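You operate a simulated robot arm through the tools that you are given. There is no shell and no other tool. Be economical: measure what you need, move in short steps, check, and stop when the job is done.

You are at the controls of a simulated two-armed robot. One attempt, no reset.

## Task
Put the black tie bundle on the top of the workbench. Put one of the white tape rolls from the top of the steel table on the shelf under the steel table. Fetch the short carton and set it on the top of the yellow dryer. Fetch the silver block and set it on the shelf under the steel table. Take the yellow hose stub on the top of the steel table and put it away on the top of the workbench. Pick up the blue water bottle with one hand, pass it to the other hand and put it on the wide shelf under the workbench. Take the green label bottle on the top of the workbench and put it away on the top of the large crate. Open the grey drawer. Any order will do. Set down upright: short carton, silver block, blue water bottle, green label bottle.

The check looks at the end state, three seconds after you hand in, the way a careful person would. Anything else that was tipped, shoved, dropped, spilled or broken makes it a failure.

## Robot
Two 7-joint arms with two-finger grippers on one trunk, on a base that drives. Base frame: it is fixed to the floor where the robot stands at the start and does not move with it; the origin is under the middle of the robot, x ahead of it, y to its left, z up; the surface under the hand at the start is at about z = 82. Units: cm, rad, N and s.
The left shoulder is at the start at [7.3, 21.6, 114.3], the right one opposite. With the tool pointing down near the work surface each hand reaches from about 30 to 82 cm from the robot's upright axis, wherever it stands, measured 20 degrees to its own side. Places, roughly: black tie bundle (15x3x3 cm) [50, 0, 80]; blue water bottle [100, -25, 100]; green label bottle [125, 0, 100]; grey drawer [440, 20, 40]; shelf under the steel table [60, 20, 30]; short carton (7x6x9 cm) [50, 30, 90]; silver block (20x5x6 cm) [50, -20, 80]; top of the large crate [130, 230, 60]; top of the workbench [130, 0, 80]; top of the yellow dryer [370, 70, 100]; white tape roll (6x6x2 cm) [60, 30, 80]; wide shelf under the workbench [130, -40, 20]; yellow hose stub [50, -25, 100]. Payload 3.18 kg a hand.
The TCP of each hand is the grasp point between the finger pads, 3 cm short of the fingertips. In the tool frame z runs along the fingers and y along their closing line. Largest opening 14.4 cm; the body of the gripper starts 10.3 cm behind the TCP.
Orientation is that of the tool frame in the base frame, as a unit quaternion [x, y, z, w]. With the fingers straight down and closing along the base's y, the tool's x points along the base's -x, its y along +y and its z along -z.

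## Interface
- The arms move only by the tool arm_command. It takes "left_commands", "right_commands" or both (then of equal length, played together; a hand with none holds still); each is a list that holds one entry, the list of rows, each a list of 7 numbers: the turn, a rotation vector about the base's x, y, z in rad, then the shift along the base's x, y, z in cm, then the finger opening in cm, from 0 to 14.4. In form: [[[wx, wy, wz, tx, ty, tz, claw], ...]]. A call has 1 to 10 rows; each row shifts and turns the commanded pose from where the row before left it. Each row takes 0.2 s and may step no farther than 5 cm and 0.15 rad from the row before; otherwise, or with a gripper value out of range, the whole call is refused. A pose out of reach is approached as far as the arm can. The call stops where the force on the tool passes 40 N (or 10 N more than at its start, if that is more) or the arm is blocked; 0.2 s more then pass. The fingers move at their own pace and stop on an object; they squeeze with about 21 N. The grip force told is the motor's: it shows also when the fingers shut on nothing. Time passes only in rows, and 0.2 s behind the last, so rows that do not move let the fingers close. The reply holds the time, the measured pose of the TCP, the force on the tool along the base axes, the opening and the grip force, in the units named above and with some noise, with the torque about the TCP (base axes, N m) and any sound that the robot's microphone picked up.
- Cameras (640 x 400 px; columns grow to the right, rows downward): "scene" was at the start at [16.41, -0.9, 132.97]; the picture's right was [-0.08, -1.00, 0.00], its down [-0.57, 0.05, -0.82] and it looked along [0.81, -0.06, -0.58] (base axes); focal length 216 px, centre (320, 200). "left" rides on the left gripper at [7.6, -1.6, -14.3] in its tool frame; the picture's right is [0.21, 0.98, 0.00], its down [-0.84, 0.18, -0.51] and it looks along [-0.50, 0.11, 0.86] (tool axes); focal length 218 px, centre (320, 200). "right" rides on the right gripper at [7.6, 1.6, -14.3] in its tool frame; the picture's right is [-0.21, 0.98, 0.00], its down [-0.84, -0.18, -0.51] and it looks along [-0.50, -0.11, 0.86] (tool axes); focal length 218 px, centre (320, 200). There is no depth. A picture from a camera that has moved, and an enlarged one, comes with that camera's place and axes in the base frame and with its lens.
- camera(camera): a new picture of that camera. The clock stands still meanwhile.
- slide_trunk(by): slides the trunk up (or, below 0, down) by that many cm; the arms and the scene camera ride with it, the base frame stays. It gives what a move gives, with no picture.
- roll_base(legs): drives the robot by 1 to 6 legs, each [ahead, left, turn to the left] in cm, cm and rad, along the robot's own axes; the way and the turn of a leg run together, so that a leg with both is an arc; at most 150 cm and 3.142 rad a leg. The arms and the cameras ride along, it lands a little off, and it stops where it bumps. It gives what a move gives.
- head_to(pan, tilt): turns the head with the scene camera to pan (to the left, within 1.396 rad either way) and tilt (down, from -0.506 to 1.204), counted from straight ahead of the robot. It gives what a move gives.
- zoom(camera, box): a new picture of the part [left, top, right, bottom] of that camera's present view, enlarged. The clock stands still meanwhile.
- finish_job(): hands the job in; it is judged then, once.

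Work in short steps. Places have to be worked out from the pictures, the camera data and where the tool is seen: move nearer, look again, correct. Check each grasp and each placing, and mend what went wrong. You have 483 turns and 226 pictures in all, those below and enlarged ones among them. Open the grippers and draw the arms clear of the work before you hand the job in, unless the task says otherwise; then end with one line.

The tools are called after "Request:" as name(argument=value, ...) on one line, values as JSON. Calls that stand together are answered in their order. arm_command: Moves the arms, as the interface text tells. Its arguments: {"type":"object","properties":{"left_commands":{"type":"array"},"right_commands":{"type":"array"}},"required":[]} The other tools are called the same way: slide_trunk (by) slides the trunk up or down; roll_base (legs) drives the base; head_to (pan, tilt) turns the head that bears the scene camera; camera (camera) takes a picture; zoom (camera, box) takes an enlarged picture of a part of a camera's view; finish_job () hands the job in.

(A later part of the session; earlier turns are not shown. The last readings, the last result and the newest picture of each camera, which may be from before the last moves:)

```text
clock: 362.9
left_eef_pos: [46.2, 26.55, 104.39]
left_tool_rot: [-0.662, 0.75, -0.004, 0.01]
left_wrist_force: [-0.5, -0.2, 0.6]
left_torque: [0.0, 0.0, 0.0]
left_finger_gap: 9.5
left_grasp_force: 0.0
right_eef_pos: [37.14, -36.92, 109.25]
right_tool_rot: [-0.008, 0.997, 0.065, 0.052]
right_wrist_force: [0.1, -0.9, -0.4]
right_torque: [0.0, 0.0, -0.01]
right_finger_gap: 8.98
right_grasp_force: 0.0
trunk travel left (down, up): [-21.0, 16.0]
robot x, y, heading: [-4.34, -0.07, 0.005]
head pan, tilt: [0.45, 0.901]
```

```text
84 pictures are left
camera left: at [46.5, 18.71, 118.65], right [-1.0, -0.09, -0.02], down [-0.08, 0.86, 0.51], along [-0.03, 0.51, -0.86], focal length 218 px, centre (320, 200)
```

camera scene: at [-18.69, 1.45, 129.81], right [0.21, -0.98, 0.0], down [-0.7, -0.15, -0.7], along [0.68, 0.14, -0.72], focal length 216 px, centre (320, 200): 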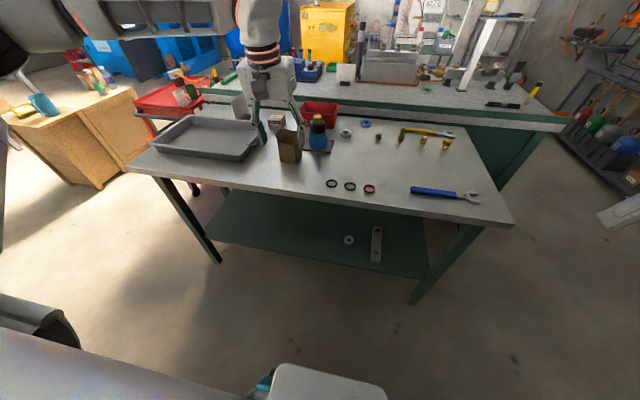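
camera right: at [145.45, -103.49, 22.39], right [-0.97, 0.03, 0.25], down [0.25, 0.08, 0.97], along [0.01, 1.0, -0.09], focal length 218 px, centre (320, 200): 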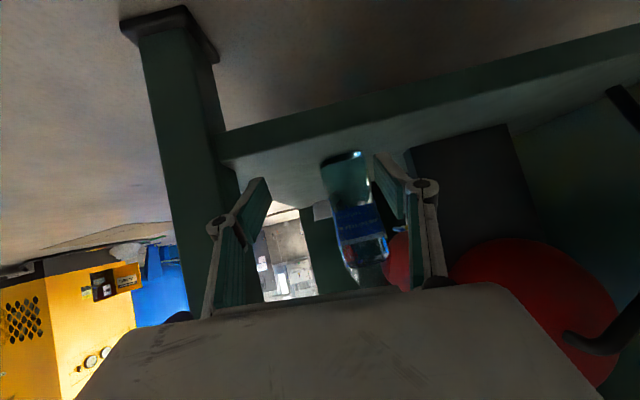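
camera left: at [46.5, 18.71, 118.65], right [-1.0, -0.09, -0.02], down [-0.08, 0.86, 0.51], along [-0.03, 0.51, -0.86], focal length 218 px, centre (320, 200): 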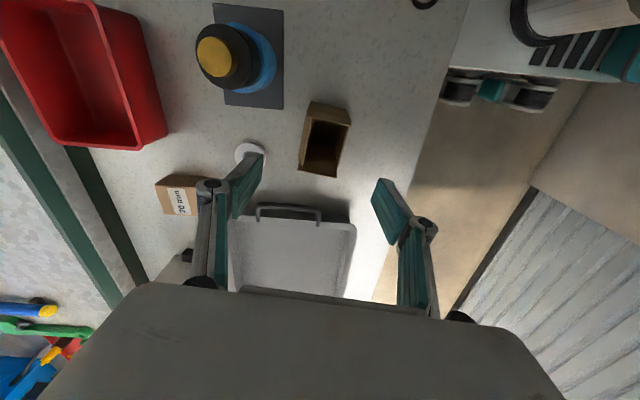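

Box centre ≈(45.8,26.5), yaw matches. Descend to z≈87.

Request:
arm_command(left_commands=[[[0, 0, 0, -0.3, 0, -4, 9.5], [0, 0, 0, 0, 0, -4, 9.5]]])

Request:
camera(camera="left")

```text
clock: 363.5
left_eef_pos: [45.96, 26.78, 96.34]
left_tool_rot: [-0.661, 0.751, -0.006, 0.008]
left_wrist_force: [0.5, 0.0, 0.1]
left_torque: [0.03, 0.02, 0.02]
left_finger_gap: 9.51
left_grasp_force: 0.1
right_eef_pos: [37.04, -36.95, 109.15]
right_tool_rot: [-0.007, 0.997, 0.065, 0.052]
right_wrist_force: [-0.5, -1.2, 0.7]
right_torque: [0.02, 0.05, 0.02]
right_finger_gap: 9.03
right_grasp_force: 0.0
trunk travel left (down, up): [-21.0, 16.0]
robot x, y, heading: [-4.48, 0.12, 0.004]
head pan, tilt: [0.45, 0.901]
```

```text
83 pictures are left
camera left: at [46.14, 18.91, 110.46], right [-1.0, -0.08, -0.02], down [-0.08, 0.86, 0.51], along [-0.03, 0.51, -0.86], focal length 218 px, centre (320, 200)
```

left: 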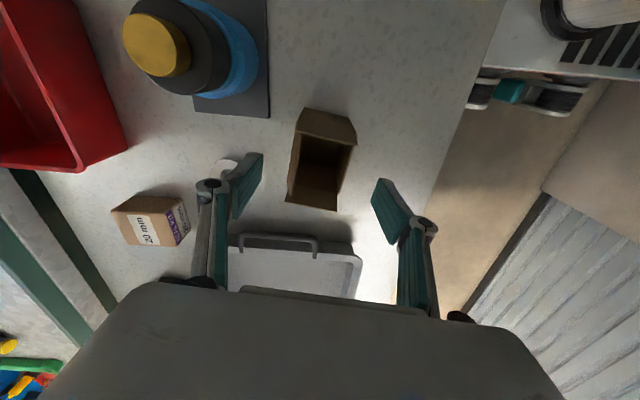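

Descend the rest with a small x correction, then close.

Request:
arm_command(left_commands=[[[0, 0, 0, -0.3, 0, -3, 9.5], [0, 0, 0, 0, 0, -3, 9.5], [0, 0, 0, 0, 0, -3, 9.5], [0, 0, 0, 0, 0, 0, 8], [0, 0, 0, 0, 0, 0, 6], [0, 0, 0, 0, 0, 0, 4], [0, 0, 0, 0, 0, 0, 4]]])

Request:
camera(camera="left")

```text
clock: 365.1
left_eef_pos: [45.58, 26.68, 87.32]
left_tool_rot: [-0.66, 0.751, -0.005, 0.009]
left_wrist_force: [0.3, -0.8, 1.6]
left_torque: [0.02, -0.05, -0.04]
left_finger_gap: 5.7
left_grasp_force: 21.3
right_eef_pos: [37.2, -36.95, 109.13]
right_tool_rot: [-0.007, 0.996, 0.065, 0.053]
right_wrist_force: [-0.1, -0.1, -0.2]
right_torque: [-0.02, 0.01, 0.0]
right_finger_gap: 9.03
right_grasp_force: 0.1
trunk travel left (down, up): [-21.0, 16.0]
robot x, y, heading: [-4.35, 0.12, 0.005]
head pan, tilt: [0.45, 0.901]
```

```text
82 pictures are left
camera left: at [45.93, 18.85, 101.52], right [-1.0, -0.08, -0.02], down [-0.08, 0.86, 0.51], along [-0.02, 0.51, -0.86], focal length 218 px, centre (320, 200)
```

left: 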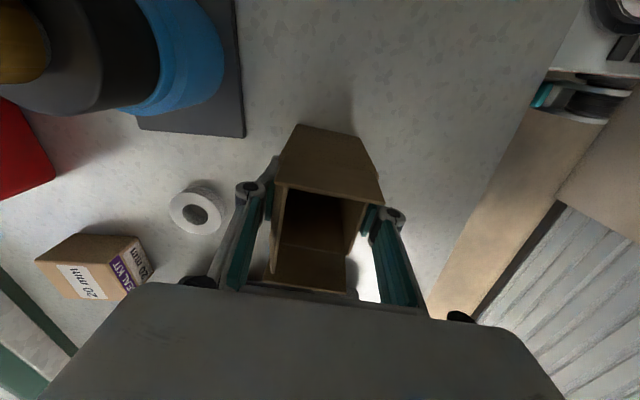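

Gripped (5.7 cm). Lift and check.

Request:
arm_command(left_commands=[[[0, 0, 0, 0, 0, 1, 3], [0, 0, 0, 0, 0, 4, 3], [0, 0, 0, 0, 0, 4, 3], [0, 0, 0, 0, 0, 4, 3], [0, 0, 0, 0, 0, 4, 3]]])

Request:
camera(camera="scene")

```text
clock: 366.3
left_eef_pos: [45.79, 26.73, 104.58]
left_tool_rot: [-0.66, 0.751, -0.005, 0.009]
left_wrist_force: [-0.8, 0.0, 0.2]
left_torque: [0.03, 0.02, -0.01]
left_finger_gap: 5.69
left_grasp_force: 21.3
right_eef_pos: [37.08, -37.1, 109.1]
right_tool_rot: [-0.008, 0.996, 0.065, 0.053]
right_wrist_force: [-1.1, -0.4, 0.1]
right_torque: [0.04, 0.01, 0.03]
right_finger_gap: 9.01
right_grasp_force: 0.0
trunk travel left (down, up): [-21.0, 16.0]
robot x, y, heading: [-4.49, 0.1, -0.002]
head pan, tilt: [0.45, 0.901]
```

```text
81 pictures are left
camera scene: at [10.97, 3.18, 129.03], right [0.44, -0.9, 0.0], down [-0.7, -0.34, -0.62], along [0.56, 0.27, -0.78], focal length 216 px, centre (320, 200)
```

scene: 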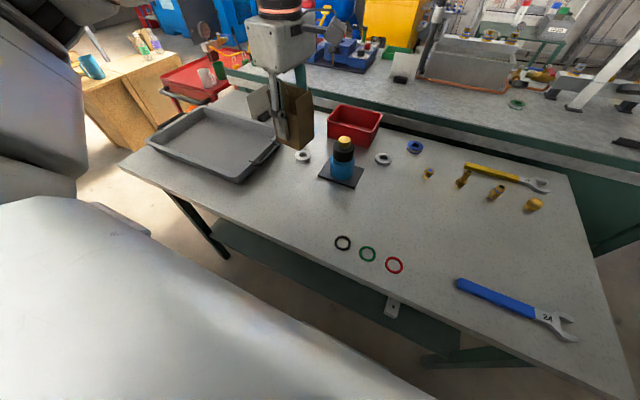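

Held. Bring the right hand inward, then drive around to the back side, raising the trunk later.

Request:
arm_command(right_commands=[[[-0.06, 0, 0, 0, 4, 0, 9], [-0.06, 0.05, 0, 0, 4, 0, 9], [0, 0.05, 0, 0, 4, 0, 9]]])

Request:
roll_base(legs=[[-28, 0, 0], [0, -90, 0], [55, 0, 0], [0, -55, 0], [90, 0, 0], [90, 0, 0]])

Request:
head_to(pan=0.7, tilt=0.4)

Request:
camera(camera="scene")

```text
clock: 367.1
left_eef_pos: [45.92, 26.77, 104.42]
left_tool_rot: [-0.661, 0.75, -0.006, 0.007]
left_wrist_force: [-0.2, 0.3, -0.9]
left_torque: [-0.06, 0.01, -0.01]
left_finger_gap: 5.69
left_grasp_force: 20.6
right_eef_pos: [37.11, -24.78, 109.07]
right_tool_rot: [-0.009, 1.0, 0.005, 0.002]
right_wrist_force: [-0.5, -0.3, -0.4]
right_torque: [-0.05, 0.02, -0.02]
right_finger_gap: 8.98
right_grasp_force: 0.1
trunk travel left (down, up): [-21.0, 16.0]
robot x, y, heading: [-4.42, 0.28, -0.0]
head pan, tilt: [0.45, 0.901]
```

```text
clock: 393.2
left_eef_pos: [253.72, -116.19, 104.47]
left_tool_rot: [-0.661, 0.75, -0.005, 0.009]
left_wrist_force: [-0.1, -0.8, -0.4]
left_torque: [-0.04, 0.02, -0.01]
left_finger_gap: 5.65
left_grasp_force: 20.7
right_eef_pos: [245.19, -167.9, 109.12]
right_tool_rot: [-0.011, 1.0, 0.005, 0.002]
right_wrist_force: [-0.1, 0.5, 0.2]
right_torque: [-0.02, 0.04, -0.01]
right_finger_gap: 9.01
right_grasp_force: 0.0
trunk travel left (down, up): [-21.0, 16.0]
robot x, y, heading: [203.78, -142.68, 0.005]
head pan, tilt: [0.45, 0.901]
```

```text
clock: 394.1
left_eef_pos: [253.77, -116.17, 104.47]
left_tool_rot: [-0.661, 0.75, -0.005, 0.009]
left_wrist_force: [-0.2, 0.2, -0.7]
left_torque: [-0.01, -0.01, -0.01]
left_finger_gap: 5.7
left_grasp_force: 21.2
right_eef_pos: [245.12, -167.85, 109.26]
right_tool_rot: [-0.011, 1.0, 0.005, 0.003]
right_wrist_force: [0.3, -0.1, -0.8]
right_torque: [0.0, -0.04, 0.02]
right_finger_gap: 8.97
right_grasp_force: 0.1
trunk travel left (down, up): [-21.0, 16.0]
robot x, y, heading: [203.58, -142.92, 0.009]
head pan, tilt: [0.7, 0.4]
```

```text
80 pictures are left
camera scene: at [219.32, -136.99, 133.31], right [0.65, -0.76, 0.0], down [-0.3, -0.25, -0.92], along [0.7, 0.6, -0.39], focal length 216 px, centre (320, 200)
```

scene: 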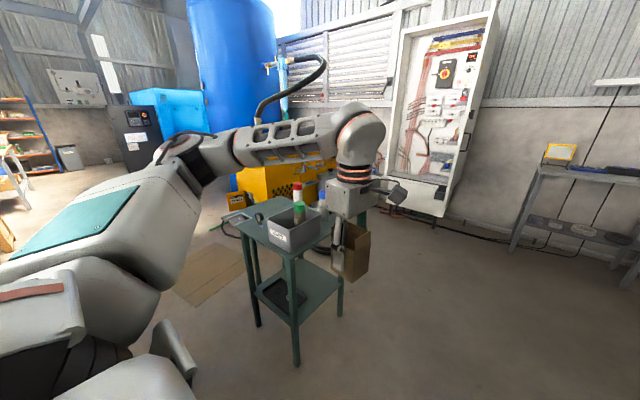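

I drive further along x to look at the dryer from the −y side.

Request:
roll_base(legs=[[140, 0, 0]])

Request:
head_to(pan=1.2, tilt=0.4)

Request:
camera(camera="scene")

Request:
head_to(pan=0.5, tilt=0.4)

Request:
camera(camera="scene")

```text
clock: 400.6
left_eef_pos: [389.28, -115.11, 104.63]
left_tool_rot: [-0.662, 0.749, -0.001, 0.003]
left_wrist_force: [-4.0, -0.2, 2.0]
left_torque: [0.14, -0.46, 0.03]
left_finger_gap: 5.68
left_grasp_force: 21.3
right_eef_pos: [381.52, -166.61, 109.3]
right_tool_rot: [-0.013, 1.0, 0.005, 0.002]
right_wrist_force: [-0.4, 0.3, 0.2]
right_torque: [0.02, -0.02, 0.0]
right_finger_gap: 9.0
right_grasp_force: 0.1
trunk travel left (down, up): [-21.0, 16.0]
robot x, y, heading: [339.53, -141.97, 0.007]
head pan, tilt: [0.7, 0.4]
stopped in leg 1: the force on the tool passed its limit at 52 N (the readings are from after the stop); the commanded pose is now the measured one
```

```text
clock: 401.5
left_eef_pos: [389.23, -115.1, 104.54]
left_tool_rot: [-0.662, 0.749, 0.001, 0.004]
left_wrist_force: [-6.4, 0.1, 1.2]
left_torque: [0.12, -0.71, 0.14]
left_finger_gap: 5.69
left_grasp_force: 21.1
right_eef_pos: [381.55, -166.81, 109.17]
right_tool_rot: [-0.013, 1.0, 0.004, 0.003]
right_wrist_force: [-0.3, 0.1, -0.8]
right_torque: [0.01, 0.0, -0.01]
right_finger_gap: 9.01
right_grasp_force: 0.0
trunk travel left (down, up): [-21.0, 16.0]
robot x, y, heading: [339.82, -141.66, 0.008]
head pan, tilt: [1.201, 0.4]
```

```text
79 pictures are left
camera scene: at [351.72, -133.28, 133.33], right [0.94, -0.35, 0.0], down [-0.14, -0.36, -0.92], along [0.33, 0.86, -0.39], focal length 216 px, centre (320, 200)
```

scene: 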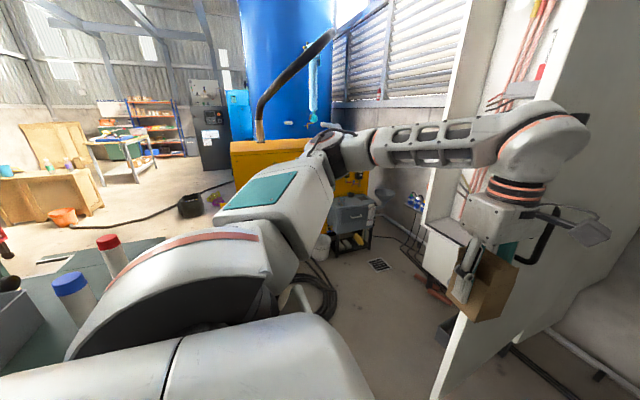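

```text
clock: 402.6
left_eef_pos: [389.26, -115.01, 104.46]
left_tool_rot: [-0.663, 0.749, 0.001, 0.003]
left_wrist_force: [-7.0, 0.0, 1.4]
left_torque: [0.1, -0.78, 0.13]
left_finger_gap: 5.68
left_grasp_force: 20.7
right_eef_pos: [381.5, -166.65, 109.09]
right_tool_rot: [-0.013, 1.0, 0.005, 0.004]
right_wrist_force: [0.1, 0.5, -0.5]
right_torque: [0.01, -0.03, 0.04]
right_finger_gap: 9.02
right_grasp_force: 0.1
trunk travel left (down, up): [-21.0, 16.0]
robot x, y, heading: [339.72, -141.72, 0.007]
head pan, tilt: [0.499, 0.4]
```

```text
78 pictures are left
camera scene: at [356.53, -137.43, 133.33], right [0.49, -0.87, 0.0], down [-0.34, -0.19, -0.92], along [0.8, 0.45, -0.39], focal length 216 px, centre (320, 200)
```

scene: 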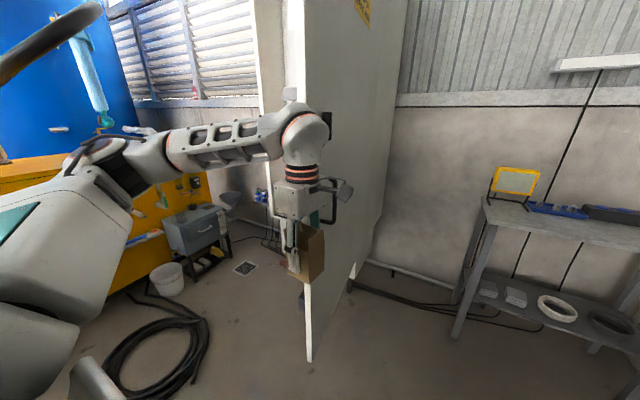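

The carton touched an open cabinet door; I back off at once and check the carton. I also see the grey drawer unit at about (441,16).

Request:
roll_base(legs=[[-22, 0, 0]])

Request:
camera(camera="left")

Request:
zoom(camera="scene", box=[180, 120, 420, 320])

```text
clock: 404.3
left_eef_pos: [367.05, -115.24, 104.42]
left_tool_rot: [-0.664, 0.748, 0.001, 0.004]
left_wrist_force: [-1.1, 0.2, 0.2]
left_torque: [-0.03, -0.04, -0.05]
left_finger_gap: 5.7
left_grasp_force: 20.6
right_eef_pos: [359.29, -166.95, 109.22]
right_tool_rot: [-0.013, 1.0, 0.005, 0.003]
right_wrist_force: [-0.3, -0.8, 0.3]
right_torque: [-0.02, -0.01, 0.01]
right_finger_gap: 9.03
right_grasp_force: 0.0
trunk travel left (down, up): [-21.0, 16.0]
robot x, y, heading: [317.31, -142.39, 0.013]
head pan, tilt: [0.499, 0.4]
```

```text
77 pictures are left
camera left: at [367.57, -123.12, 118.69], right [-1.0, -0.09, 0.0], down [-0.08, 0.86, 0.51], along [-0.04, 0.51, -0.86], focal length 218 px, centre (320, 200)
```

left: 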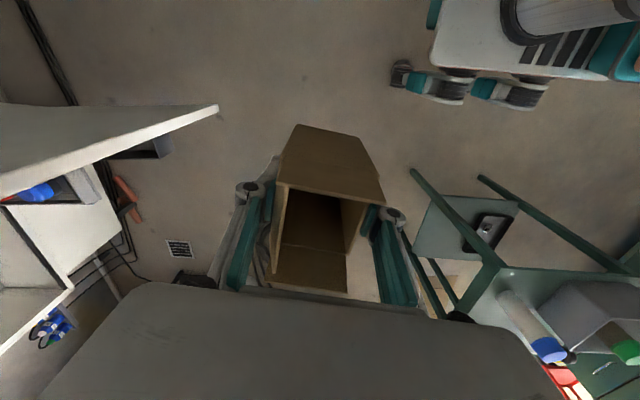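

```text
2.00 times, centred on (300, 220) of scene
camera zoom: at [334.35, -137.64, 133.32], right [0.49, -0.87, 0.0], down [-0.34, -0.19, -0.92], along [0.8, 0.45, -0.39], focal length 431 px, centre (360, 160)
```

zoom: 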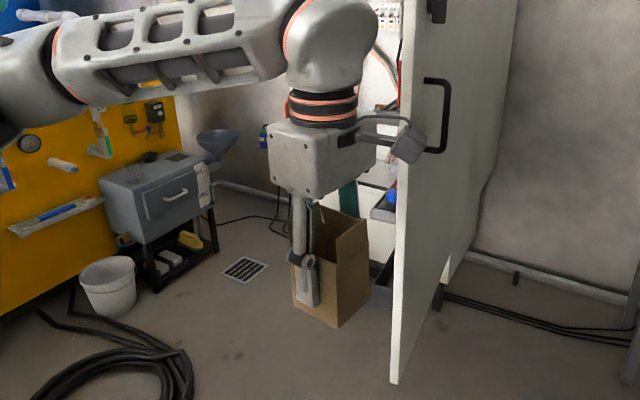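

Carton is unchanged in the grip. Turn left to face +y.

Request:
roll_base(legs=[[0, 0, 1.557]])

Request:
head_to(pan=-0.3, tilt=0.45)

Request:
camera(camera="scene")

```text
clock: 408.5
left_eef_pos: [291.42, -92.32, 104.49]
left_tool_rot: [0.998, -0.066, -0.002, -0.001]
left_wrist_force: [0.7, -0.4, -0.8]
left_torque: [0.0, -0.01, 0.0]
left_finger_gap: 5.68
left_grasp_force: 21.3
right_eef_pos: [342.8, -100.48, 109.19]
right_tool_rot: [0.713, -0.701, -0.005, 0.003]
right_wrist_force: [0.7, 0.7, -0.6]
right_torque: [0.0, 0.01, -0.01]
right_finger_gap: 9.02
right_grasp_force: 0.1
trunk travel left (down, up): [-21.0, 16.0]
robot x, y, heading: [317.59, -142.23, 1.572]
head pan, tilt: [0.499, 0.4]
```

```text
clock: 409.6
left_eef_pos: [291.33, -92.14, 104.55]
left_tool_rot: [0.998, -0.066, -0.003, -0.002]
left_wrist_force: [-0.5, 0.4, 0.1]
left_torque: [0.02, -0.05, -0.03]
left_finger_gap: 5.69
left_grasp_force: 20.5
right_eef_pos: [342.84, -100.59, 109.04]
right_tool_rot: [0.713, -0.701, -0.005, 0.002]
right_wrist_force: [-0.9, -0.3, -0.6]
right_torque: [-0.01, 0.03, 0.01]
right_finger_gap: 9.0
right_grasp_force: 0.0
trunk travel left (down, up): [-21.0, 16.0]
robot x, y, heading: [317.75, -142.28, 1.57]
head pan, tilt: [-0.3, 0.45]
```

```text
75 pictures are left
camera scene: at [320.28, -124.69, 132.85], right [0.96, -0.3, 0.0], down [-0.13, -0.42, -0.9], along [0.27, 0.86, -0.44], focal length 216 px, centre (320, 200)
```

scene: 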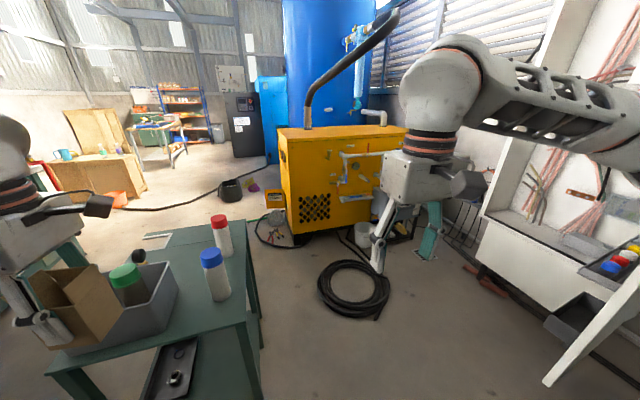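

The dryer's near-left corner is around (349,68), top z≈97. The corridor from here is obstructed by a hose coil, so I'll go round via the bench side and approach from the northwest. First raise the trunk.

Request:
slide_trunk(by=12)

Request:
roll_base(legs=[[0, 108, 0], [130, 0, 0], [90, 0, 0]])

Request:
head_to(pan=-0.9, tilt=0.5)

Request:
camera(camera="scene")

```text
clock: 411.1
left_eef_pos: [291.42, -92.24, 116.51]
left_tool_rot: [0.998, -0.066, -0.002, -0.001]
left_wrist_force: [0.1, -0.4, 0.4]
left_torque: [0.01, -0.02, -0.01]
left_finger_gap: 5.68
left_grasp_force: 21.1
right_eef_pos: [342.9, -100.59, 121.11]
right_tool_rot: [0.712, -0.702, -0.005, 0.002]
right_wrist_force: [-0.3, 0.7, -0.4]
right_torque: [-0.01, 0.03, 0.02]
right_finger_gap: 9.02
right_grasp_force: 0.0
trunk travel left (down, up): [-33.0, 4.0]
robot x, y, heading: [317.52, -142.36, 1.575]
head pan, tilt: [-0.3, 0.45]
```

```text
clock: 431.4
left_eef_pos: [180.85, 125.95, 116.42]
left_tool_rot: [0.998, -0.062, -0.002, -0.001]
left_wrist_force: [0.6, 0.4, -0.2]
left_torque: [-0.04, 0.0, 0.0]
left_finger_gap: 5.7
left_grasp_force: 21.5
right_eef_pos: [232.3, 117.94, 121.1]
right_tool_rot: [0.715, -0.699, -0.005, 0.002]
right_wrist_force: [0.3, -0.6, 0.7]
right_torque: [-0.02, 0.02, -0.01]
right_finger_gap: 8.99
right_grasp_force: 0.0
trunk travel left (down, up): [-33.0, 4.0]
robot x, y, heading: [207.19, 76.52, 1.578]
head pan, tilt: [-0.3, 0.45]
```

```text
clock: 432.4
left_eef_pos: [180.84, 125.9, 116.48]
left_tool_rot: [0.998, -0.063, -0.003, -0.002]
left_wrist_force: [0.2, -0.2, -0.3]
left_torque: [0.01, 0.02, 0.0]
left_finger_gap: 5.66
left_grasp_force: 21.2
right_eef_pos: [232.33, 117.96, 121.23]
right_tool_rot: [0.714, -0.7, -0.005, 0.002]
right_wrist_force: [0.5, 0.1, 0.7]
right_torque: [-0.01, 0.01, 0.0]
right_finger_gap: 8.99
right_grasp_force: 0.0
trunk travel left (down, up): [-33.0, 4.0]
robot x, y, heading: [207.32, 76.2, 1.575]
head pan, tilt: [-0.901, 0.499]
```

```text
74 pictures are left
camera scene: at [214.32, 85.82, 144.74], right [0.63, -0.78, 0.0], down [-0.37, -0.3, -0.88], along [0.68, 0.55, -0.48], focal length 216 px, centre (320, 200)
```

scene: 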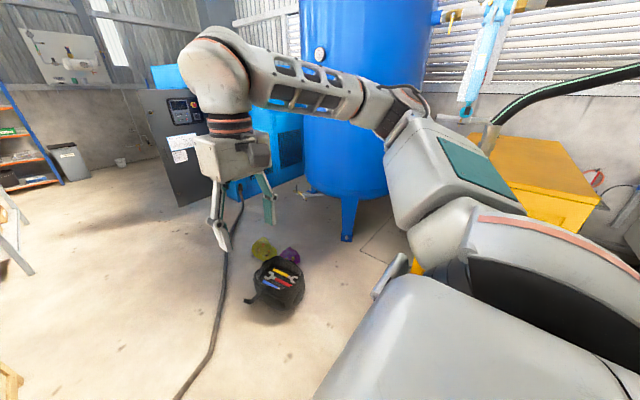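

Turn right to face the dryer (+x) and shift north of the floor mat.

Request:
roll_base(legs=[[0, 0, -1.575], [0, 38, 0]])

Request:
head_to(pan=-0.15, tilt=0.5)

Request:
camera(camera="scene")

```text
clock: 440.1
left_eef_pos: [256.53, 140.49, 116.48]
left_tool_rot: [-0.662, 0.75, 0.001, 0.003]
left_wrist_force: [-0.8, -0.1, -0.4]
left_torque: [-0.01, 0.0, 0.0]
left_finger_gap: 5.71
left_grasp_force: 21.6
right_eef_pos: [248.68, 88.87, 121.17]
right_tool_rot: [-0.012, 1.0, 0.005, 0.002]
right_wrist_force: [0.0, 1.5, 0.0]
right_torque: [-0.03, 0.01, -0.02]
right_finger_gap: 9.02
right_grasp_force: 0.0
trunk travel left (down, up): [-33.0, 4.0]
robot x, y, heading: [206.83, 114.02, 0.011]
head pan, tilt: [-0.901, 0.499]
```

```text
clock: 441.1
left_eef_pos: [256.53, 140.43, 116.52]
left_tool_rot: [-0.662, 0.749, 0.001, 0.003]
left_wrist_force: [1.1, -0.5, -0.6]
left_torque: [0.03, 0.02, -0.01]
left_finger_gap: 5.68
left_grasp_force: 20.8
right_eef_pos: [248.7, 89.12, 121.14]
right_tool_rot: [-0.013, 1.0, 0.005, 0.002]
right_wrist_force: [0.2, 0.2, 0.2]
right_torque: [0.0, -0.01, -0.02]
right_finger_gap: 9.01
right_grasp_force: 0.0
trunk travel left (down, up): [-33.0, 4.0]
robot x, y, heading: [206.91, 113.79, 0.005]
head pan, tilt: [-0.15, 0.499]
```

```text
73 pictures are left
camera scene: at [219.91, 112.36, 144.74], right [-0.14, -0.99, 0.0], down [-0.47, 0.07, -0.88], along [0.87, -0.12, -0.48], focal length 216 px, centre (320, 200)
```

scene: 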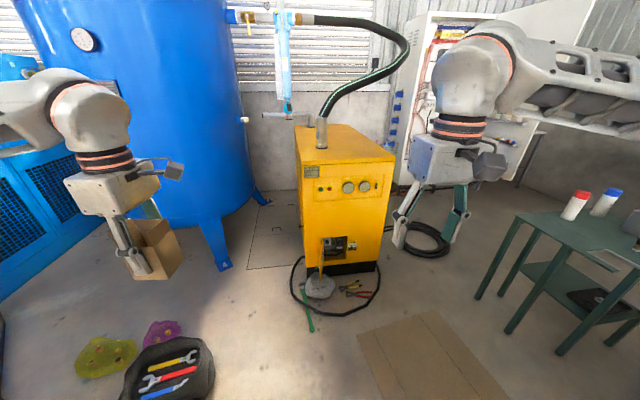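

Clear view: dryer front face at x≈355, y 42–107, top z≈98; hose loop on the floor from x≈313. I drive to (286,114) and turn right ~0.5.

Request:
roll_base(legs=[[78, 0, 0], [0, 0, -0.5]])

Request:
head_to(pan=0.1, tilt=0.7)

Request:
camera(camera="scene")

Request:
camera(camera="left")

```text
clock: 446.7
left_eef_pos: [340.41, 114.84, 116.55]
left_tool_rot: [-0.461, 0.887, 0.0, 0.002]
left_wrist_force: [-0.2, -0.6, -0.5]
left_torque: [0.03, 0.01, -0.01]
left_finger_gap: 5.68
left_grasp_force: 21.1
right_eef_pos: [309.19, 72.92, 121.16]
right_tool_rot: [0.229, 0.973, 0.005, 0.004]
right_wrist_force: [-0.1, -1.3, -0.5]
right_torque: [-0.03, 0.0, 0.02]
right_finger_gap: 8.96
right_grasp_force: 0.1
trunk travel left (down, up): [-33.0, 4.0]
robot x, y, heading: [283.97, 114.53, -0.479]
head pan, tilt: [-0.15, 0.499]
```

```text
clock: 447.5
left_eef_pos: [340.43, 114.78, 116.51]
left_tool_rot: [-0.461, 0.888, -0.001, 0.004]
left_wrist_force: [0.6, 0.3, -1.0]
left_torque: [0.02, -0.01, 0.01]
left_finger_gap: 5.67
left_grasp_force: 21.1
right_eef_pos: [309.3, 72.98, 121.06]
right_tool_rot: [0.23, 0.973, 0.004, 0.002]
right_wrist_force: [0.1, -0.7, 0.2]
right_torque: [0.01, 0.01, 0.03]
right_finger_gap: 9.02
right_grasp_force: 0.1
trunk travel left (down, up): [-33.0, 4.0]
robot x, y, heading: [284.24, 114.39, -0.48]
head pan, tilt: [0.099, 0.7]
```

```text
72 pictures are left
camera scene: at [295.56, 109.37, 142.98], right [-0.37, -0.93, 0.0], down [-0.6, 0.24, -0.77], along [0.71, -0.29, -0.64], focal length 216 px, centre (320, 200)
```

scene: 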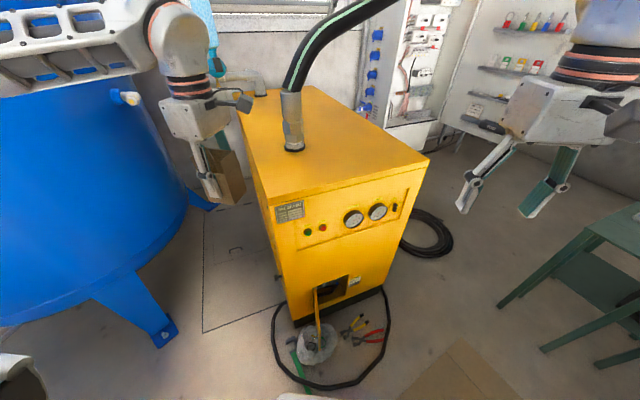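

```text
71 pictures are left
camera left: at [337.2, 107.62, 130.65], right [-0.92, 0.39, 0.0], down [0.33, 0.79, 0.51], along [0.2, 0.47, -0.86], focal length 218 px, centre (320, 200)
```

left: 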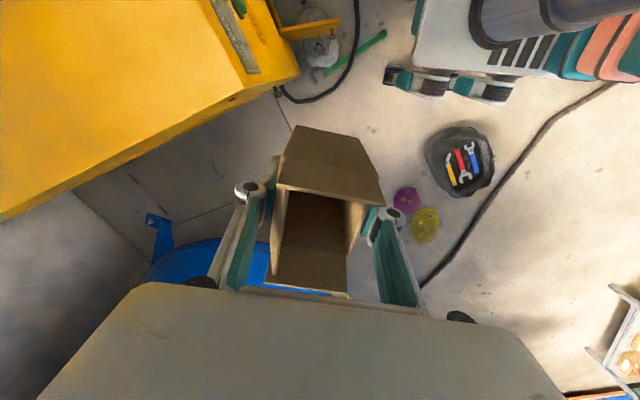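

Target on the dryer's near-left corner of the top: (357.5,98.5). Move there at height.

Request:
arm_command(left_commands=[[[0, 0, 0, 3, -3, 0, 3], [0, 0, 0, 3, -3, 0, 3], [0, 0, 0, 3, -3, -1, 3], [0, 0, 0, 3, -3, -1, 3], [0, 0, 0, 3, -3, -1, 3], [0, 0, 0, 2, -1.3, -2, 3]]])

Request:
camera(camera="left")

Request:
camera(camera="scene")

```text
clock: 448.9
left_eef_pos: [357.55, 98.63, 111.19]
left_tool_rot: [-0.46, 0.888, 0.0, 0.002]
left_wrist_force: [0.3, 0.0, -0.9]
left_torque: [0.01, 0.06, 0.0]
left_finger_gap: 5.69
left_grasp_force: 20.9
right_eef_pos: [309.33, 73.05, 121.06]
right_tool_rot: [0.23, 0.973, 0.005, 0.004]
right_wrist_force: [0.3, 0.0, 0.5]
right_torque: [0.03, 0.01, 0.01]
right_finger_gap: 9.0
right_grasp_force: 0.1
trunk travel left (down, up): [-33.0, 4.0]
robot x, y, heading: [284.37, 114.64, -0.477]
head pan, tilt: [0.099, 0.7]
```

```text
70 pictures are left
camera left: at [354.29, 91.37, 125.42], right [-0.92, 0.39, 0.0], down [0.34, 0.79, 0.51], along [0.2, 0.47, -0.86], focal length 218 px, centre (320, 200)
```

left: 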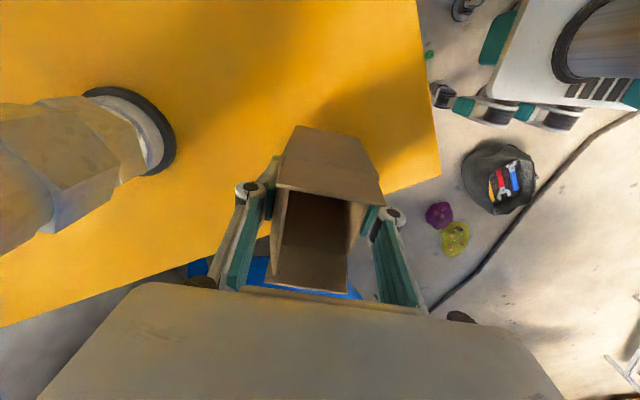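

```text
69 pictures are left
camera scene: at [295.62, 109.3, 142.96], right [-0.37, -0.93, 0.0], down [-0.6, 0.24, -0.76], along [0.71, -0.28, -0.64], focal length 216 px, centre (320, 200)
```

scene: 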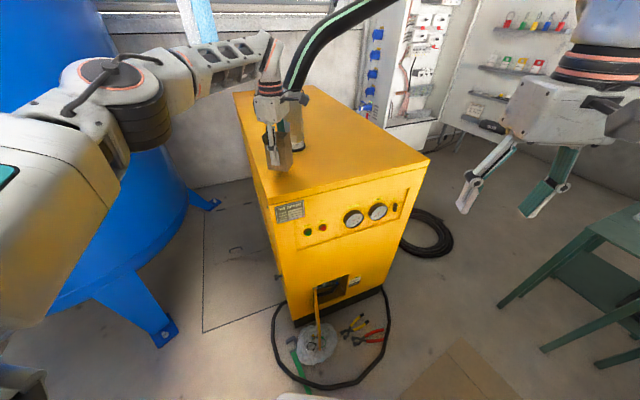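

Ample margin on the top (≈9 cm to edges). Lower to contact.

Request:
arm_command(left_commands=[[[0, 0, 0, 0, 0, -3, 3], [0, 0, 0, 0, 0, -2.5, 3], [0, 0, 0, 0, 0, -1, 3], [0, 0, 0, 0, 0, -0.6, 3], [0, 0, 0, 0, 0, -0.5, 3], [0, 0, 0, 0, 0, -0.5, 3]]])

```text
clock: 449.6
left_eef_pos: [357.63, 98.51, 106.37]
left_tool_rot: [-0.464, 0.886, -0.007, 0.003]
left_wrist_force: [-6.3, 3.5, 18.0]
left_torque: [0.64, 0.27, 0.16]
left_finger_gap: 5.73
left_grasp_force: 20.7
right_eef_pos: [309.23, 73.09, 121.2]
right_tool_rot: [0.23, 0.973, 0.005, 0.003]
right_wrist_force: [0.8, 0.0, 0.4]
right_torque: [0.04, 0.09, 0.01]
right_finger_gap: 9.01
right_grasp_force: 0.0
trunk travel left (down, up): [-33.0, 4.0]
robot x, y, heading: [284.27, 114.43, -0.483]
head pan, tilt: [0.099, 0.7]
stopped in row 3 (left hand): the force on the tool passed its limit at 47 N (the readings are from after the stop); the commanded pose is now the measured one
```

Contact (dryer top ≈101). Ease up and open slowly.

Request:
arm_command(left_commands=[[[0, 0, 0, 0, 0, 0.3, 3], [0, 0, 0, 0, 0, 0.1, 3]]])

Request:
camera(camera="left")

```text
clock: 450.2
left_eef_pos: [357.57, 98.61, 106.39]
left_tool_rot: [-0.462, 0.887, -0.005, 0.003]
left_wrist_force: [-0.3, -0.8, 4.9]
left_torque: [0.05, 0.1, 0.01]
left_finger_gap: 5.71
left_grasp_force: 21.1
right_eef_pos: [309.33, 73.09, 121.1]
right_tool_rot: [0.229, 0.973, 0.003, 0.004]
right_wrist_force: [-0.3, 0.1, 0.2]
right_torque: [-0.03, 0.04, 0.0]
right_finger_gap: 9.0
right_grasp_force: 0.1
trunk travel left (down, up): [-33.0, 4.0]
robot x, y, heading: [284.05, 114.5, -0.481]
head pan, tilt: [0.099, 0.7]
```

```text
68 pictures are left
camera left: at [354.29, 91.39, 120.63], right [-0.92, 0.39, -0.01], down [0.33, 0.8, 0.51], along [0.21, 0.46, -0.86], focal length 218 px, centre (320, 200)
```

left: 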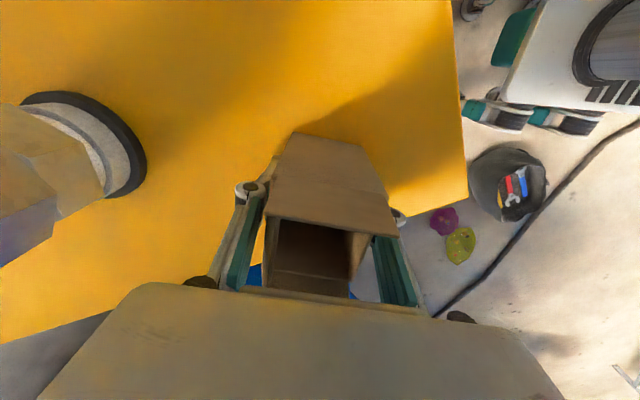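

The carton seems to have slid or tilted in the grip; I look from the scene camera.

Request:
zoom(camera="scene", box=[220, 80, 340, 220])

```text
2.86 times, centred on (280, 150) of scene
camera zoom: at [295.49, 109.36, 142.97], right [-0.37, -0.93, 0.0], down [-0.6, 0.24, -0.77], along [0.71, -0.28, -0.64], focal length 616 px, centre (434, 343)
```

zoom: 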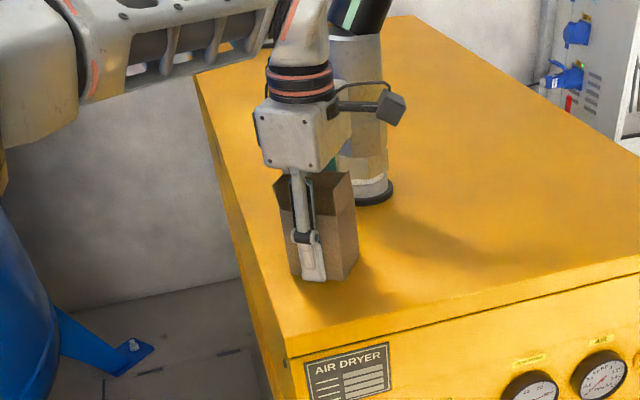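

It is upright and seated on the top. Open slowly.

Request:
arm_command(left_commands=[[[0, 0, 0, 0, 0, 0.2, 5.3], [0, 0, 0, 0, 0, 0, 6.2], [0, 0, 0, 0, 0, 0, 7.5], [0, 0, 0, 0, 0, 0, 8.5]]])

Request:
camera(camera="left")

Request:
zoom(camera="scene", box=[220, 80, 340, 220])

```text
clock: 451.2
left_eef_pos: [357.63, 98.65, 106.68]
left_tool_rot: [-0.462, 0.887, -0.005, 0.003]
left_wrist_force: [0.7, -0.6, -0.1]
left_torque: [-0.02, 0.02, 0.0]
left_finger_gap: 8.49
left_grasp_force: 0.1
right_eef_pos: [309.29, 72.9, 121.27]
right_tool_rot: [0.231, 0.973, 0.004, 0.003]
right_wrist_force: [0.7, 0.6, 0.5]
right_torque: [0.02, 0.01, -0.03]
right_finger_gap: 8.99
right_grasp_force: 0.0
trunk travel left (down, up): [-33.0, 4.0]
robot x, y, heading: [284.22, 114.57, -0.486]
head pan, tilt: [0.099, 0.7]
```

```text
66 pictures are left
camera left: at [354.34, 91.43, 120.85], right [-0.92, 0.39, -0.01], down [0.33, 0.8, 0.51], along [0.21, 0.46, -0.86], focal length 218 px, centre (320, 200)
```

left: 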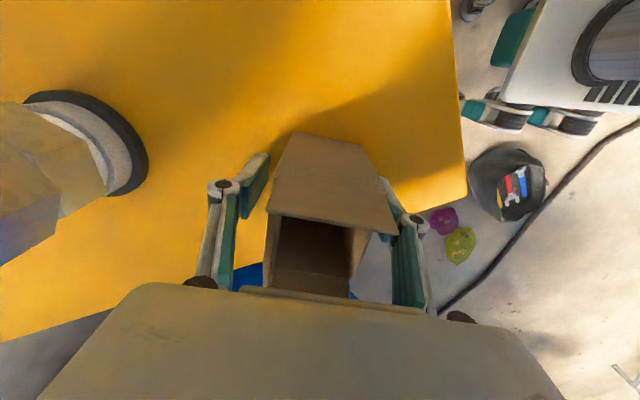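

```text
2.86 times, centred on (280, 150) of scene
camera zoom: at [295.55, 109.37, 142.97], right [-0.37, -0.93, 0.0], down [-0.6, 0.24, -0.76], along [0.71, -0.28, -0.64], focal length 616 px, centre (434, 343)
```

zoom: 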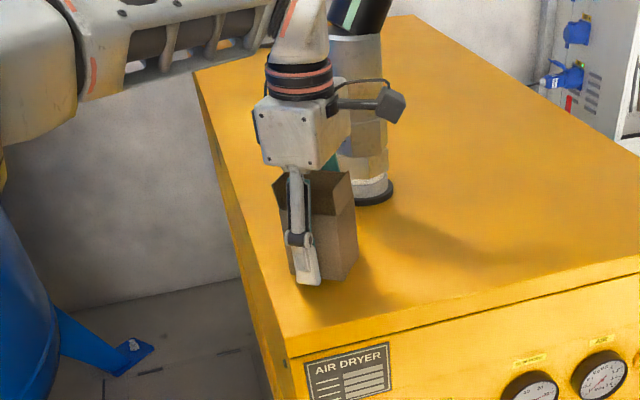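

Released, upright. Raise the left hand straight up and away.

Request:
arm_command(left_commands=[[[0, 0, 0, 0, 0, 2, 8.5], [0, 0, 0, 0, 0, 3, 8.5], [0, 0, 0, 0, 0, 3, 8.5], [0, 0, 0, 0, 0, 3, 8.5], [0, 0, 0, -2, 2, 2, 8.5], [0, 0, 0, -3, 3, 0, 8.5], [0, 0, 0, -3, 3, 0, 8.5], [0, 0, 0, -3, 3, 0, 8.5], [0, 0, 0, -3, 3, 0, 8.5]]])

Request:
camera(camera="scene")

```text
clock: 453.2
left_eef_pos: [343.53, 112.86, 119.6]
left_tool_rot: [-0.462, 0.887, -0.006, 0.002]
left_wrist_force: [-0.1, -0.2, 0.7]
left_torque: [-0.01, -0.03, 0.02]
left_finger_gap: 8.49
left_grasp_force: 0.0
right_eef_pos: [309.24, 73.15, 121.29]
right_tool_rot: [0.23, 0.973, 0.004, 0.003]
right_wrist_force: [0.9, 0.0, 0.5]
right_torque: [-0.05, -0.01, 0.01]
right_finger_gap: 9.0
right_grasp_force: 0.1
trunk travel left (down, up): [-33.0, 4.0]
robot x, y, heading: [283.97, 114.57, -0.481]
head pan, tilt: [0.099, 0.7]
```

```text
64 pictures are left
camera scene: at [295.48, 109.53, 142.99], right [-0.37, -0.93, 0.0], down [-0.6, 0.24, -0.77], along [0.71, -0.29, -0.64], focal length 216 px, centre (320, 200)
```

scene: 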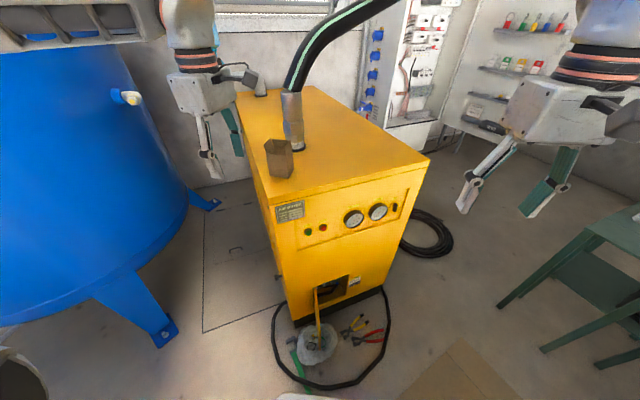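

The short carton stands on the dryer. Now to the grey drawer at ≈(441,16): drive back around to its −y side, via the known route.

Request:
roll_base(legs=[[0, 0, 0.48], [-78, 0, 0], [0, 0, 1.57], [-130, 0, 0], [-126, 0, 0]])

Request:
slide_trunk(by=-10)

```text
clock: 474.7
left_eef_pos: [177.94, -85.8, 119.56]
left_tool_rot: [0.997, -0.082, 0.0, -0.005]
left_wrist_force: [-0.7, -0.1, -1.0]
left_torque: [0.04, -0.01, 0.02]
left_finger_gap: 8.49
left_grasp_force: 0.0
right_eef_pos: [228.52, -99.62, 121.13]
right_tool_rot: [-0.7, 0.714, 0.005, -0.002]
right_wrist_force: [-0.4, -0.4, 0.2]
right_torque: [0.01, 0.0, -0.01]
right_finger_gap: 9.0
right_grasp_force: 0.0
trunk travel left (down, up): [-33.0, 4.0]
robot x, y, heading: [201.59, -140.34, 1.537]
head pan, tilt: [0.099, 0.7]
```

```text
clock: 476.0
left_eef_pos: [177.82, -85.87, 109.64]
left_tool_rot: [0.997, -0.083, 0.0, -0.007]
left_wrist_force: [-0.6, -1.0, 0.0]
left_torque: [0.05, 0.02, 0.0]
left_finger_gap: 8.48
left_grasp_force: 0.0
right_eef_pos: [228.46, -99.71, 111.27]
right_tool_rot: [-0.7, 0.714, 0.005, -0.002]
right_wrist_force: [-0.7, -0.9, 0.0]
right_torque: [0.06, -0.01, 0.0]
right_finger_gap: 9.02
right_grasp_force: 0.1
trunk travel left (down, up): [-23.0, 14.0]
robot x, y, heading: [201.65, -139.98, 1.535]
head pan, tilt: [0.099, 0.7]
```

Strafe right to x≈335, then forward to y≈−75 and look.

Request:
roll_base(legs=[[0, 0, 0.03], [0, -133, 0], [66, 0, 0]])

Request:
head_to(pan=-0.8, tilt=0.6)

Request:
camera(camera="scene")

```text
clock: 489.9
left_eef_pos: [306.03, -54.64, 109.38]
left_tool_rot: [0.998, -0.064, -0.002, -0.005]
left_wrist_force: [0.1, -1.0, 0.1]
left_torque: [0.13, 0.01, 0.01]
left_finger_gap: 8.5
left_grasp_force: 0.1
right_eef_pos: [357.17, -66.64, 111.11]
right_tool_rot: [0.712, -0.702, -0.003, 0.003]
right_wrist_force: [0.5, -1.1, 1.8]
right_torque: [0.09, 0.02, -0.01]
right_finger_gap: 8.96
right_grasp_force: 0.1
trunk travel left (down, up): [-23.0, 14.0]
robot x, y, heading: [332.08, -107.99, 1.568]
head pan, tilt: [0.099, 0.7]
stopped in leg 3: the robot was blocked; the commanded pose is now the measured one
```

```text
clock: 491.1
left_eef_pos: [306.0, -54.44, 109.27]
left_tool_rot: [0.998, -0.064, -0.002, -0.004]
left_wrist_force: [0.5, -0.4, -0.6]
left_torque: [0.0, 0.01, 0.0]
left_finger_gap: 8.49
left_grasp_force: 0.0
right_eef_pos: [357.23, -66.5, 110.99]
right_tool_rot: [0.713, -0.702, -0.003, 0.003]
right_wrist_force: [-0.2, 0.4, -0.4]
right_torque: [-0.01, 0.02, -0.01]
right_finger_gap: 9.01
right_grasp_force: 0.1
trunk travel left (down, up): [-23.0, 14.0]
robot x, y, heading: [331.7, -108.29, 1.571]
head pan, tilt: [-0.799, 0.6]
```

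```text
63 pictures are left
camera scene: at [338.23, -94.74, 133.58], right [0.7, -0.72, 0.0], down [-0.4, -0.39, -0.82], along [0.59, 0.58, -0.57], focal length 216 px, centre (320, 200)
```

scene: 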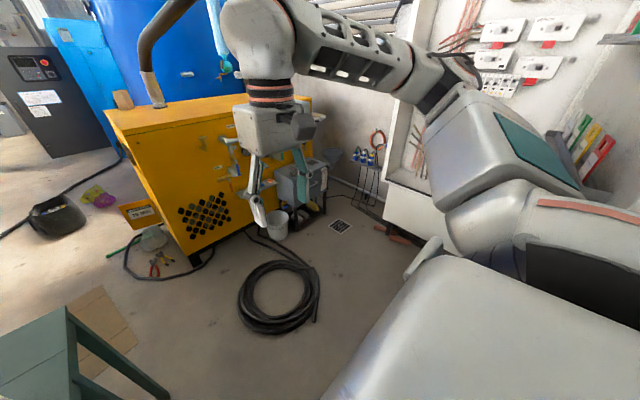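

Blocked—likely the small green table's leg. I back off and check the table.

Request:
roll_base(legs=[[-8, 0, 0]])

Request:
head_to(pan=0.7, tilt=0.7)

Request:
camera(camera="scene")

```text
clock: 492.1
left_eef_pos: [306.04, -62.26, 109.48]
left_tool_rot: [0.998, -0.063, -0.001, -0.004]
left_wrist_force: [-0.9, 0.2, 0.7]
left_torque: [0.02, 0.01, 0.02]
left_finger_gap: 8.49
left_grasp_force: 0.1
right_eef_pos: [357.15, -74.38, 110.92]
right_tool_rot: [0.712, -0.702, -0.002, 0.003]
right_wrist_force: [0.4, -0.1, 0.3]
right_torque: [0.04, 0.02, 0.01]
right_finger_gap: 8.99
right_grasp_force: 0.1
trunk travel left (down, up): [-23.0, 14.0]
robot x, y, heading: [331.62, -115.88, 1.575]
head pan, tilt: [-0.799, 0.6]
```

```text
clock: 493.7
left_eef_pos: [305.99, -62.32, 109.25]
left_tool_rot: [0.998, -0.063, -0.001, -0.004]
left_wrist_force: [0.5, 0.6, -0.2]
left_torque: [0.02, 0.03, -0.01]
left_finger_gap: 8.52
left_grasp_force: 0.1
right_eef_pos: [357.12, -74.3, 111.05]
right_tool_rot: [0.712, -0.702, -0.003, 0.003]
right_wrist_force: [-0.3, -0.1, 0.2]
right_torque: [-0.01, 0.03, -0.03]
right_finger_gap: 9.02
right_grasp_force: 0.0
trunk travel left (down, up): [-23.0, 14.0]
robot x, y, heading: [332.4, -116.19, 1.574]
head pan, tilt: [0.7, 0.7]
```

```text
62 pictures are left
camera scene: at [326.42, -102.25, 132.72], right [0.76, 0.64, 0.0], down [0.42, -0.49, -0.76], along [-0.49, 0.58, -0.64], focal length 216 px, centre (320, 200)
```

scene: 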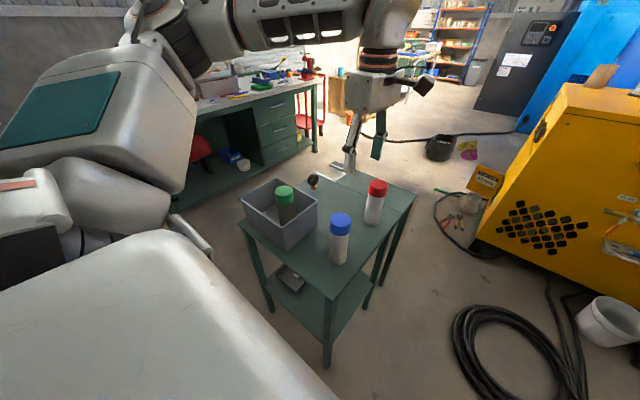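

Table and items are unaffected (the base front reaches ~30 cm). I extend the right arm forward to bring its elbow in, shift right past the table leg, then go forward.

Request:
arm_command(right_commands=[[[0, 0, 0, -1, 4, -2, 9], [0, 0, 0, -1, 4, -2, 9], [0, 0, 0, 0, 4, -2, 9], [0, 0, 0, 0, 4, -2, 9], [0, 0, 0, 0, 4, -2, 9], [0, 0, 0, 0, 4, -2, 9], [0, 0, 0, 0, 4, -2, 9], [0, 0, 0, 0, 3, 0, 9]]])

Request:
roll_base(legs=[[0, -14, 0]])

Request:
head_to(pan=-1.0, tilt=0.5)

Request:
camera(camera="scene")

```text
clock: 495.5
left_eef_pos: [305.95, -62.25, 109.27]
left_tool_rot: [0.998, -0.063, -0.001, -0.004]
left_wrist_force: [-0.4, -0.3, -0.1]
left_torque: [-0.02, -0.04, -0.02]
left_finger_gap: 8.48
left_grasp_force: 0.0
right_eef_pos: [355.34, -49.25, 98.37]
right_tool_rot: [0.712, -0.702, -0.003, 0.003]
right_wrist_force: [0.6, 0.8, 0.2]
right_torque: [-0.01, 0.0, 0.04]
right_finger_gap: 8.99
right_grasp_force: 0.0
right hand out of reach, approached as far as the arm can: row 7, 8
trunk travel left (down, up): [-23.0, 14.0]
robot x, y, heading: [331.83, -115.68, 1.572]
head pan, tilt: [0.7, 0.7]
```

```text
clock: 497.4
left_eef_pos: [320.15, -62.29, 109.38]
left_tool_rot: [0.998, -0.064, -0.002, -0.003]
left_wrist_force: [0.0, 0.4, 0.0]
left_torque: [0.01, -0.02, 0.0]
left_finger_gap: 8.51
left_grasp_force: 0.1
right_eef_pos: [369.62, -49.51, 98.59]
right_tool_rot: [0.712, -0.702, -0.003, 0.004]
right_wrist_force: [-0.3, 0.8, -0.4]
right_torque: [-0.01, 0.01, -0.01]
right_finger_gap: 8.98
right_grasp_force: 0.1
trunk travel left (down, up): [-23.0, 14.0]
robot x, y, heading: [346.17, -116.33, 1.57]
head pan, tilt: [0.7, 0.7]
```

```text
clock: 499.1
left_eef_pos: [320.15, -62.21, 109.29]
left_tool_rot: [0.998, -0.063, 0.0, -0.004]
left_wrist_force: [0.0, -0.4, -0.1]
left_torque: [0.02, 0.0, -0.01]
left_finger_gap: 8.49
left_grasp_force: 0.2
right_eef_pos: [369.45, -49.39, 98.42]
right_tool_rot: [0.712, -0.702, -0.003, 0.003]
right_wrist_force: [-0.5, 0.2, -0.1]
right_torque: [0.02, -0.01, 0.03]
right_finger_gap: 9.0
right_grasp_force: 0.0
trunk travel left (down, up): [-23.0, 14.0]
robot x, y, heading: [345.81, -115.93, 1.573]
head pan, tilt: [-1.0, 0.499]
```

```text
61 pictures are left
camera scene: at [353.69, -103.83, 134.49], right [0.54, -0.84, 0.0], down [-0.4, -0.26, -0.88], along [0.74, 0.47, -0.48], focal length 216 px, centre (320, 200)
```

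scene: 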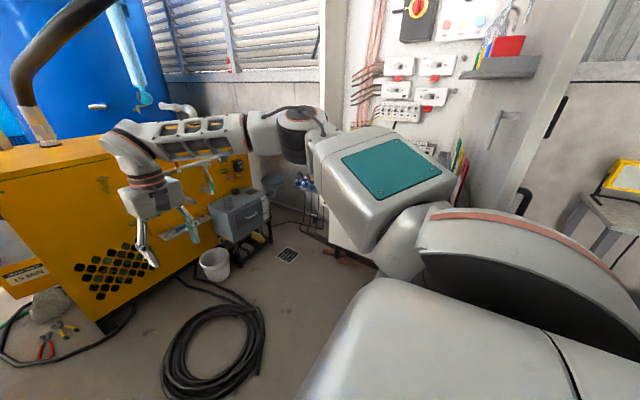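

Proceed forward carefully in two legs.

Request:
roll_base(legs=[[20, 0, 0]])

Request:
roll_base(legs=[[20, 0, 0]])

Request:
head_to(pan=-0.6, tilt=0.6)

Request:
camera(camera="scene")

```text
clock: 500.7
left_eef_pos: [320.47, -42.26, 109.29]
left_tool_rot: [0.998, -0.066, -0.001, -0.003]
left_wrist_force: [-0.4, 0.7, -0.4]
left_torque: [-0.03, 0.02, -0.02]
left_finger_gap: 8.5
left_grasp_force: 0.1
right_eef_pos: [369.8, -29.52, 98.37]
right_tool_rot: [0.71, -0.704, -0.003, 0.002]
right_wrist_force: [0.1, 0.4, -0.3]
right_torque: [-0.07, -0.01, 0.01]
right_finger_gap: 9.01
right_grasp_force: 0.0
trunk travel left (down, up): [-23.0, 14.0]
robot x, y, heading: [345.98, -96.42, 1.564]
head pan, tilt: [-1.0, 0.499]
```

```text
clock: 502.3
left_eef_pos: [320.36, -22.42, 109.27]
left_tool_rot: [0.998, -0.064, 0.0, -0.004]
left_wrist_force: [-0.9, 0.4, -0.4]
left_torque: [-0.03, -0.01, -0.02]
left_finger_gap: 8.49
left_grasp_force: 0.0
right_eef_pos: [369.74, -9.62, 98.51]
right_tool_rot: [0.712, -0.702, -0.003, 0.003]
right_wrist_force: [-0.1, 0.2, -0.2]
right_torque: [-0.02, 0.01, 0.02]
right_finger_gap: 8.99
right_grasp_force: 0.0
trunk travel left (down, up): [-23.0, 14.0]
robot x, y, heading: [346.38, -76.04, 1.568]
head pan, tilt: [-1.0, 0.499]
```

```text
clock: 503.2
left_eef_pos: [320.33, -22.46, 109.3]
left_tool_rot: [0.998, -0.064, 0.0, -0.003]
left_wrist_force: [0.8, 1.0, 0.4]
left_torque: [0.01, -0.01, 0.01]
left_finger_gap: 8.5
left_grasp_force: 0.1
right_eef_pos: [369.59, -9.71, 98.54]
right_tool_rot: [0.712, -0.702, -0.003, 0.004]
right_wrist_force: [0.3, -0.1, 0.7]
right_torque: [0.02, 0.02, 0.03]
right_finger_gap: 8.99
right_grasp_force: 0.2
trunk travel left (down, up): [-23.0, 14.0]
robot x, y, heading: [346.15, -76.31, 1.568]
head pan, tilt: [-0.6, 0.6]
```

```text
60 pictures are left
camera scene: at [351.17, -61.69, 133.58], right [0.82, -0.57, 0.0], down [-0.32, -0.47, -0.83], along [0.47, 0.68, -0.56], focal length 216 px, centre (320, 200)
```

scene: 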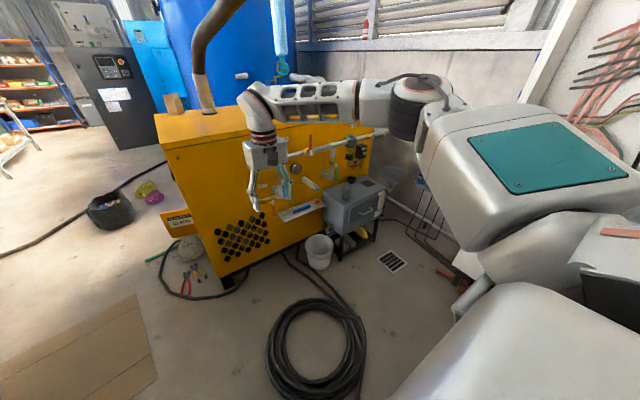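

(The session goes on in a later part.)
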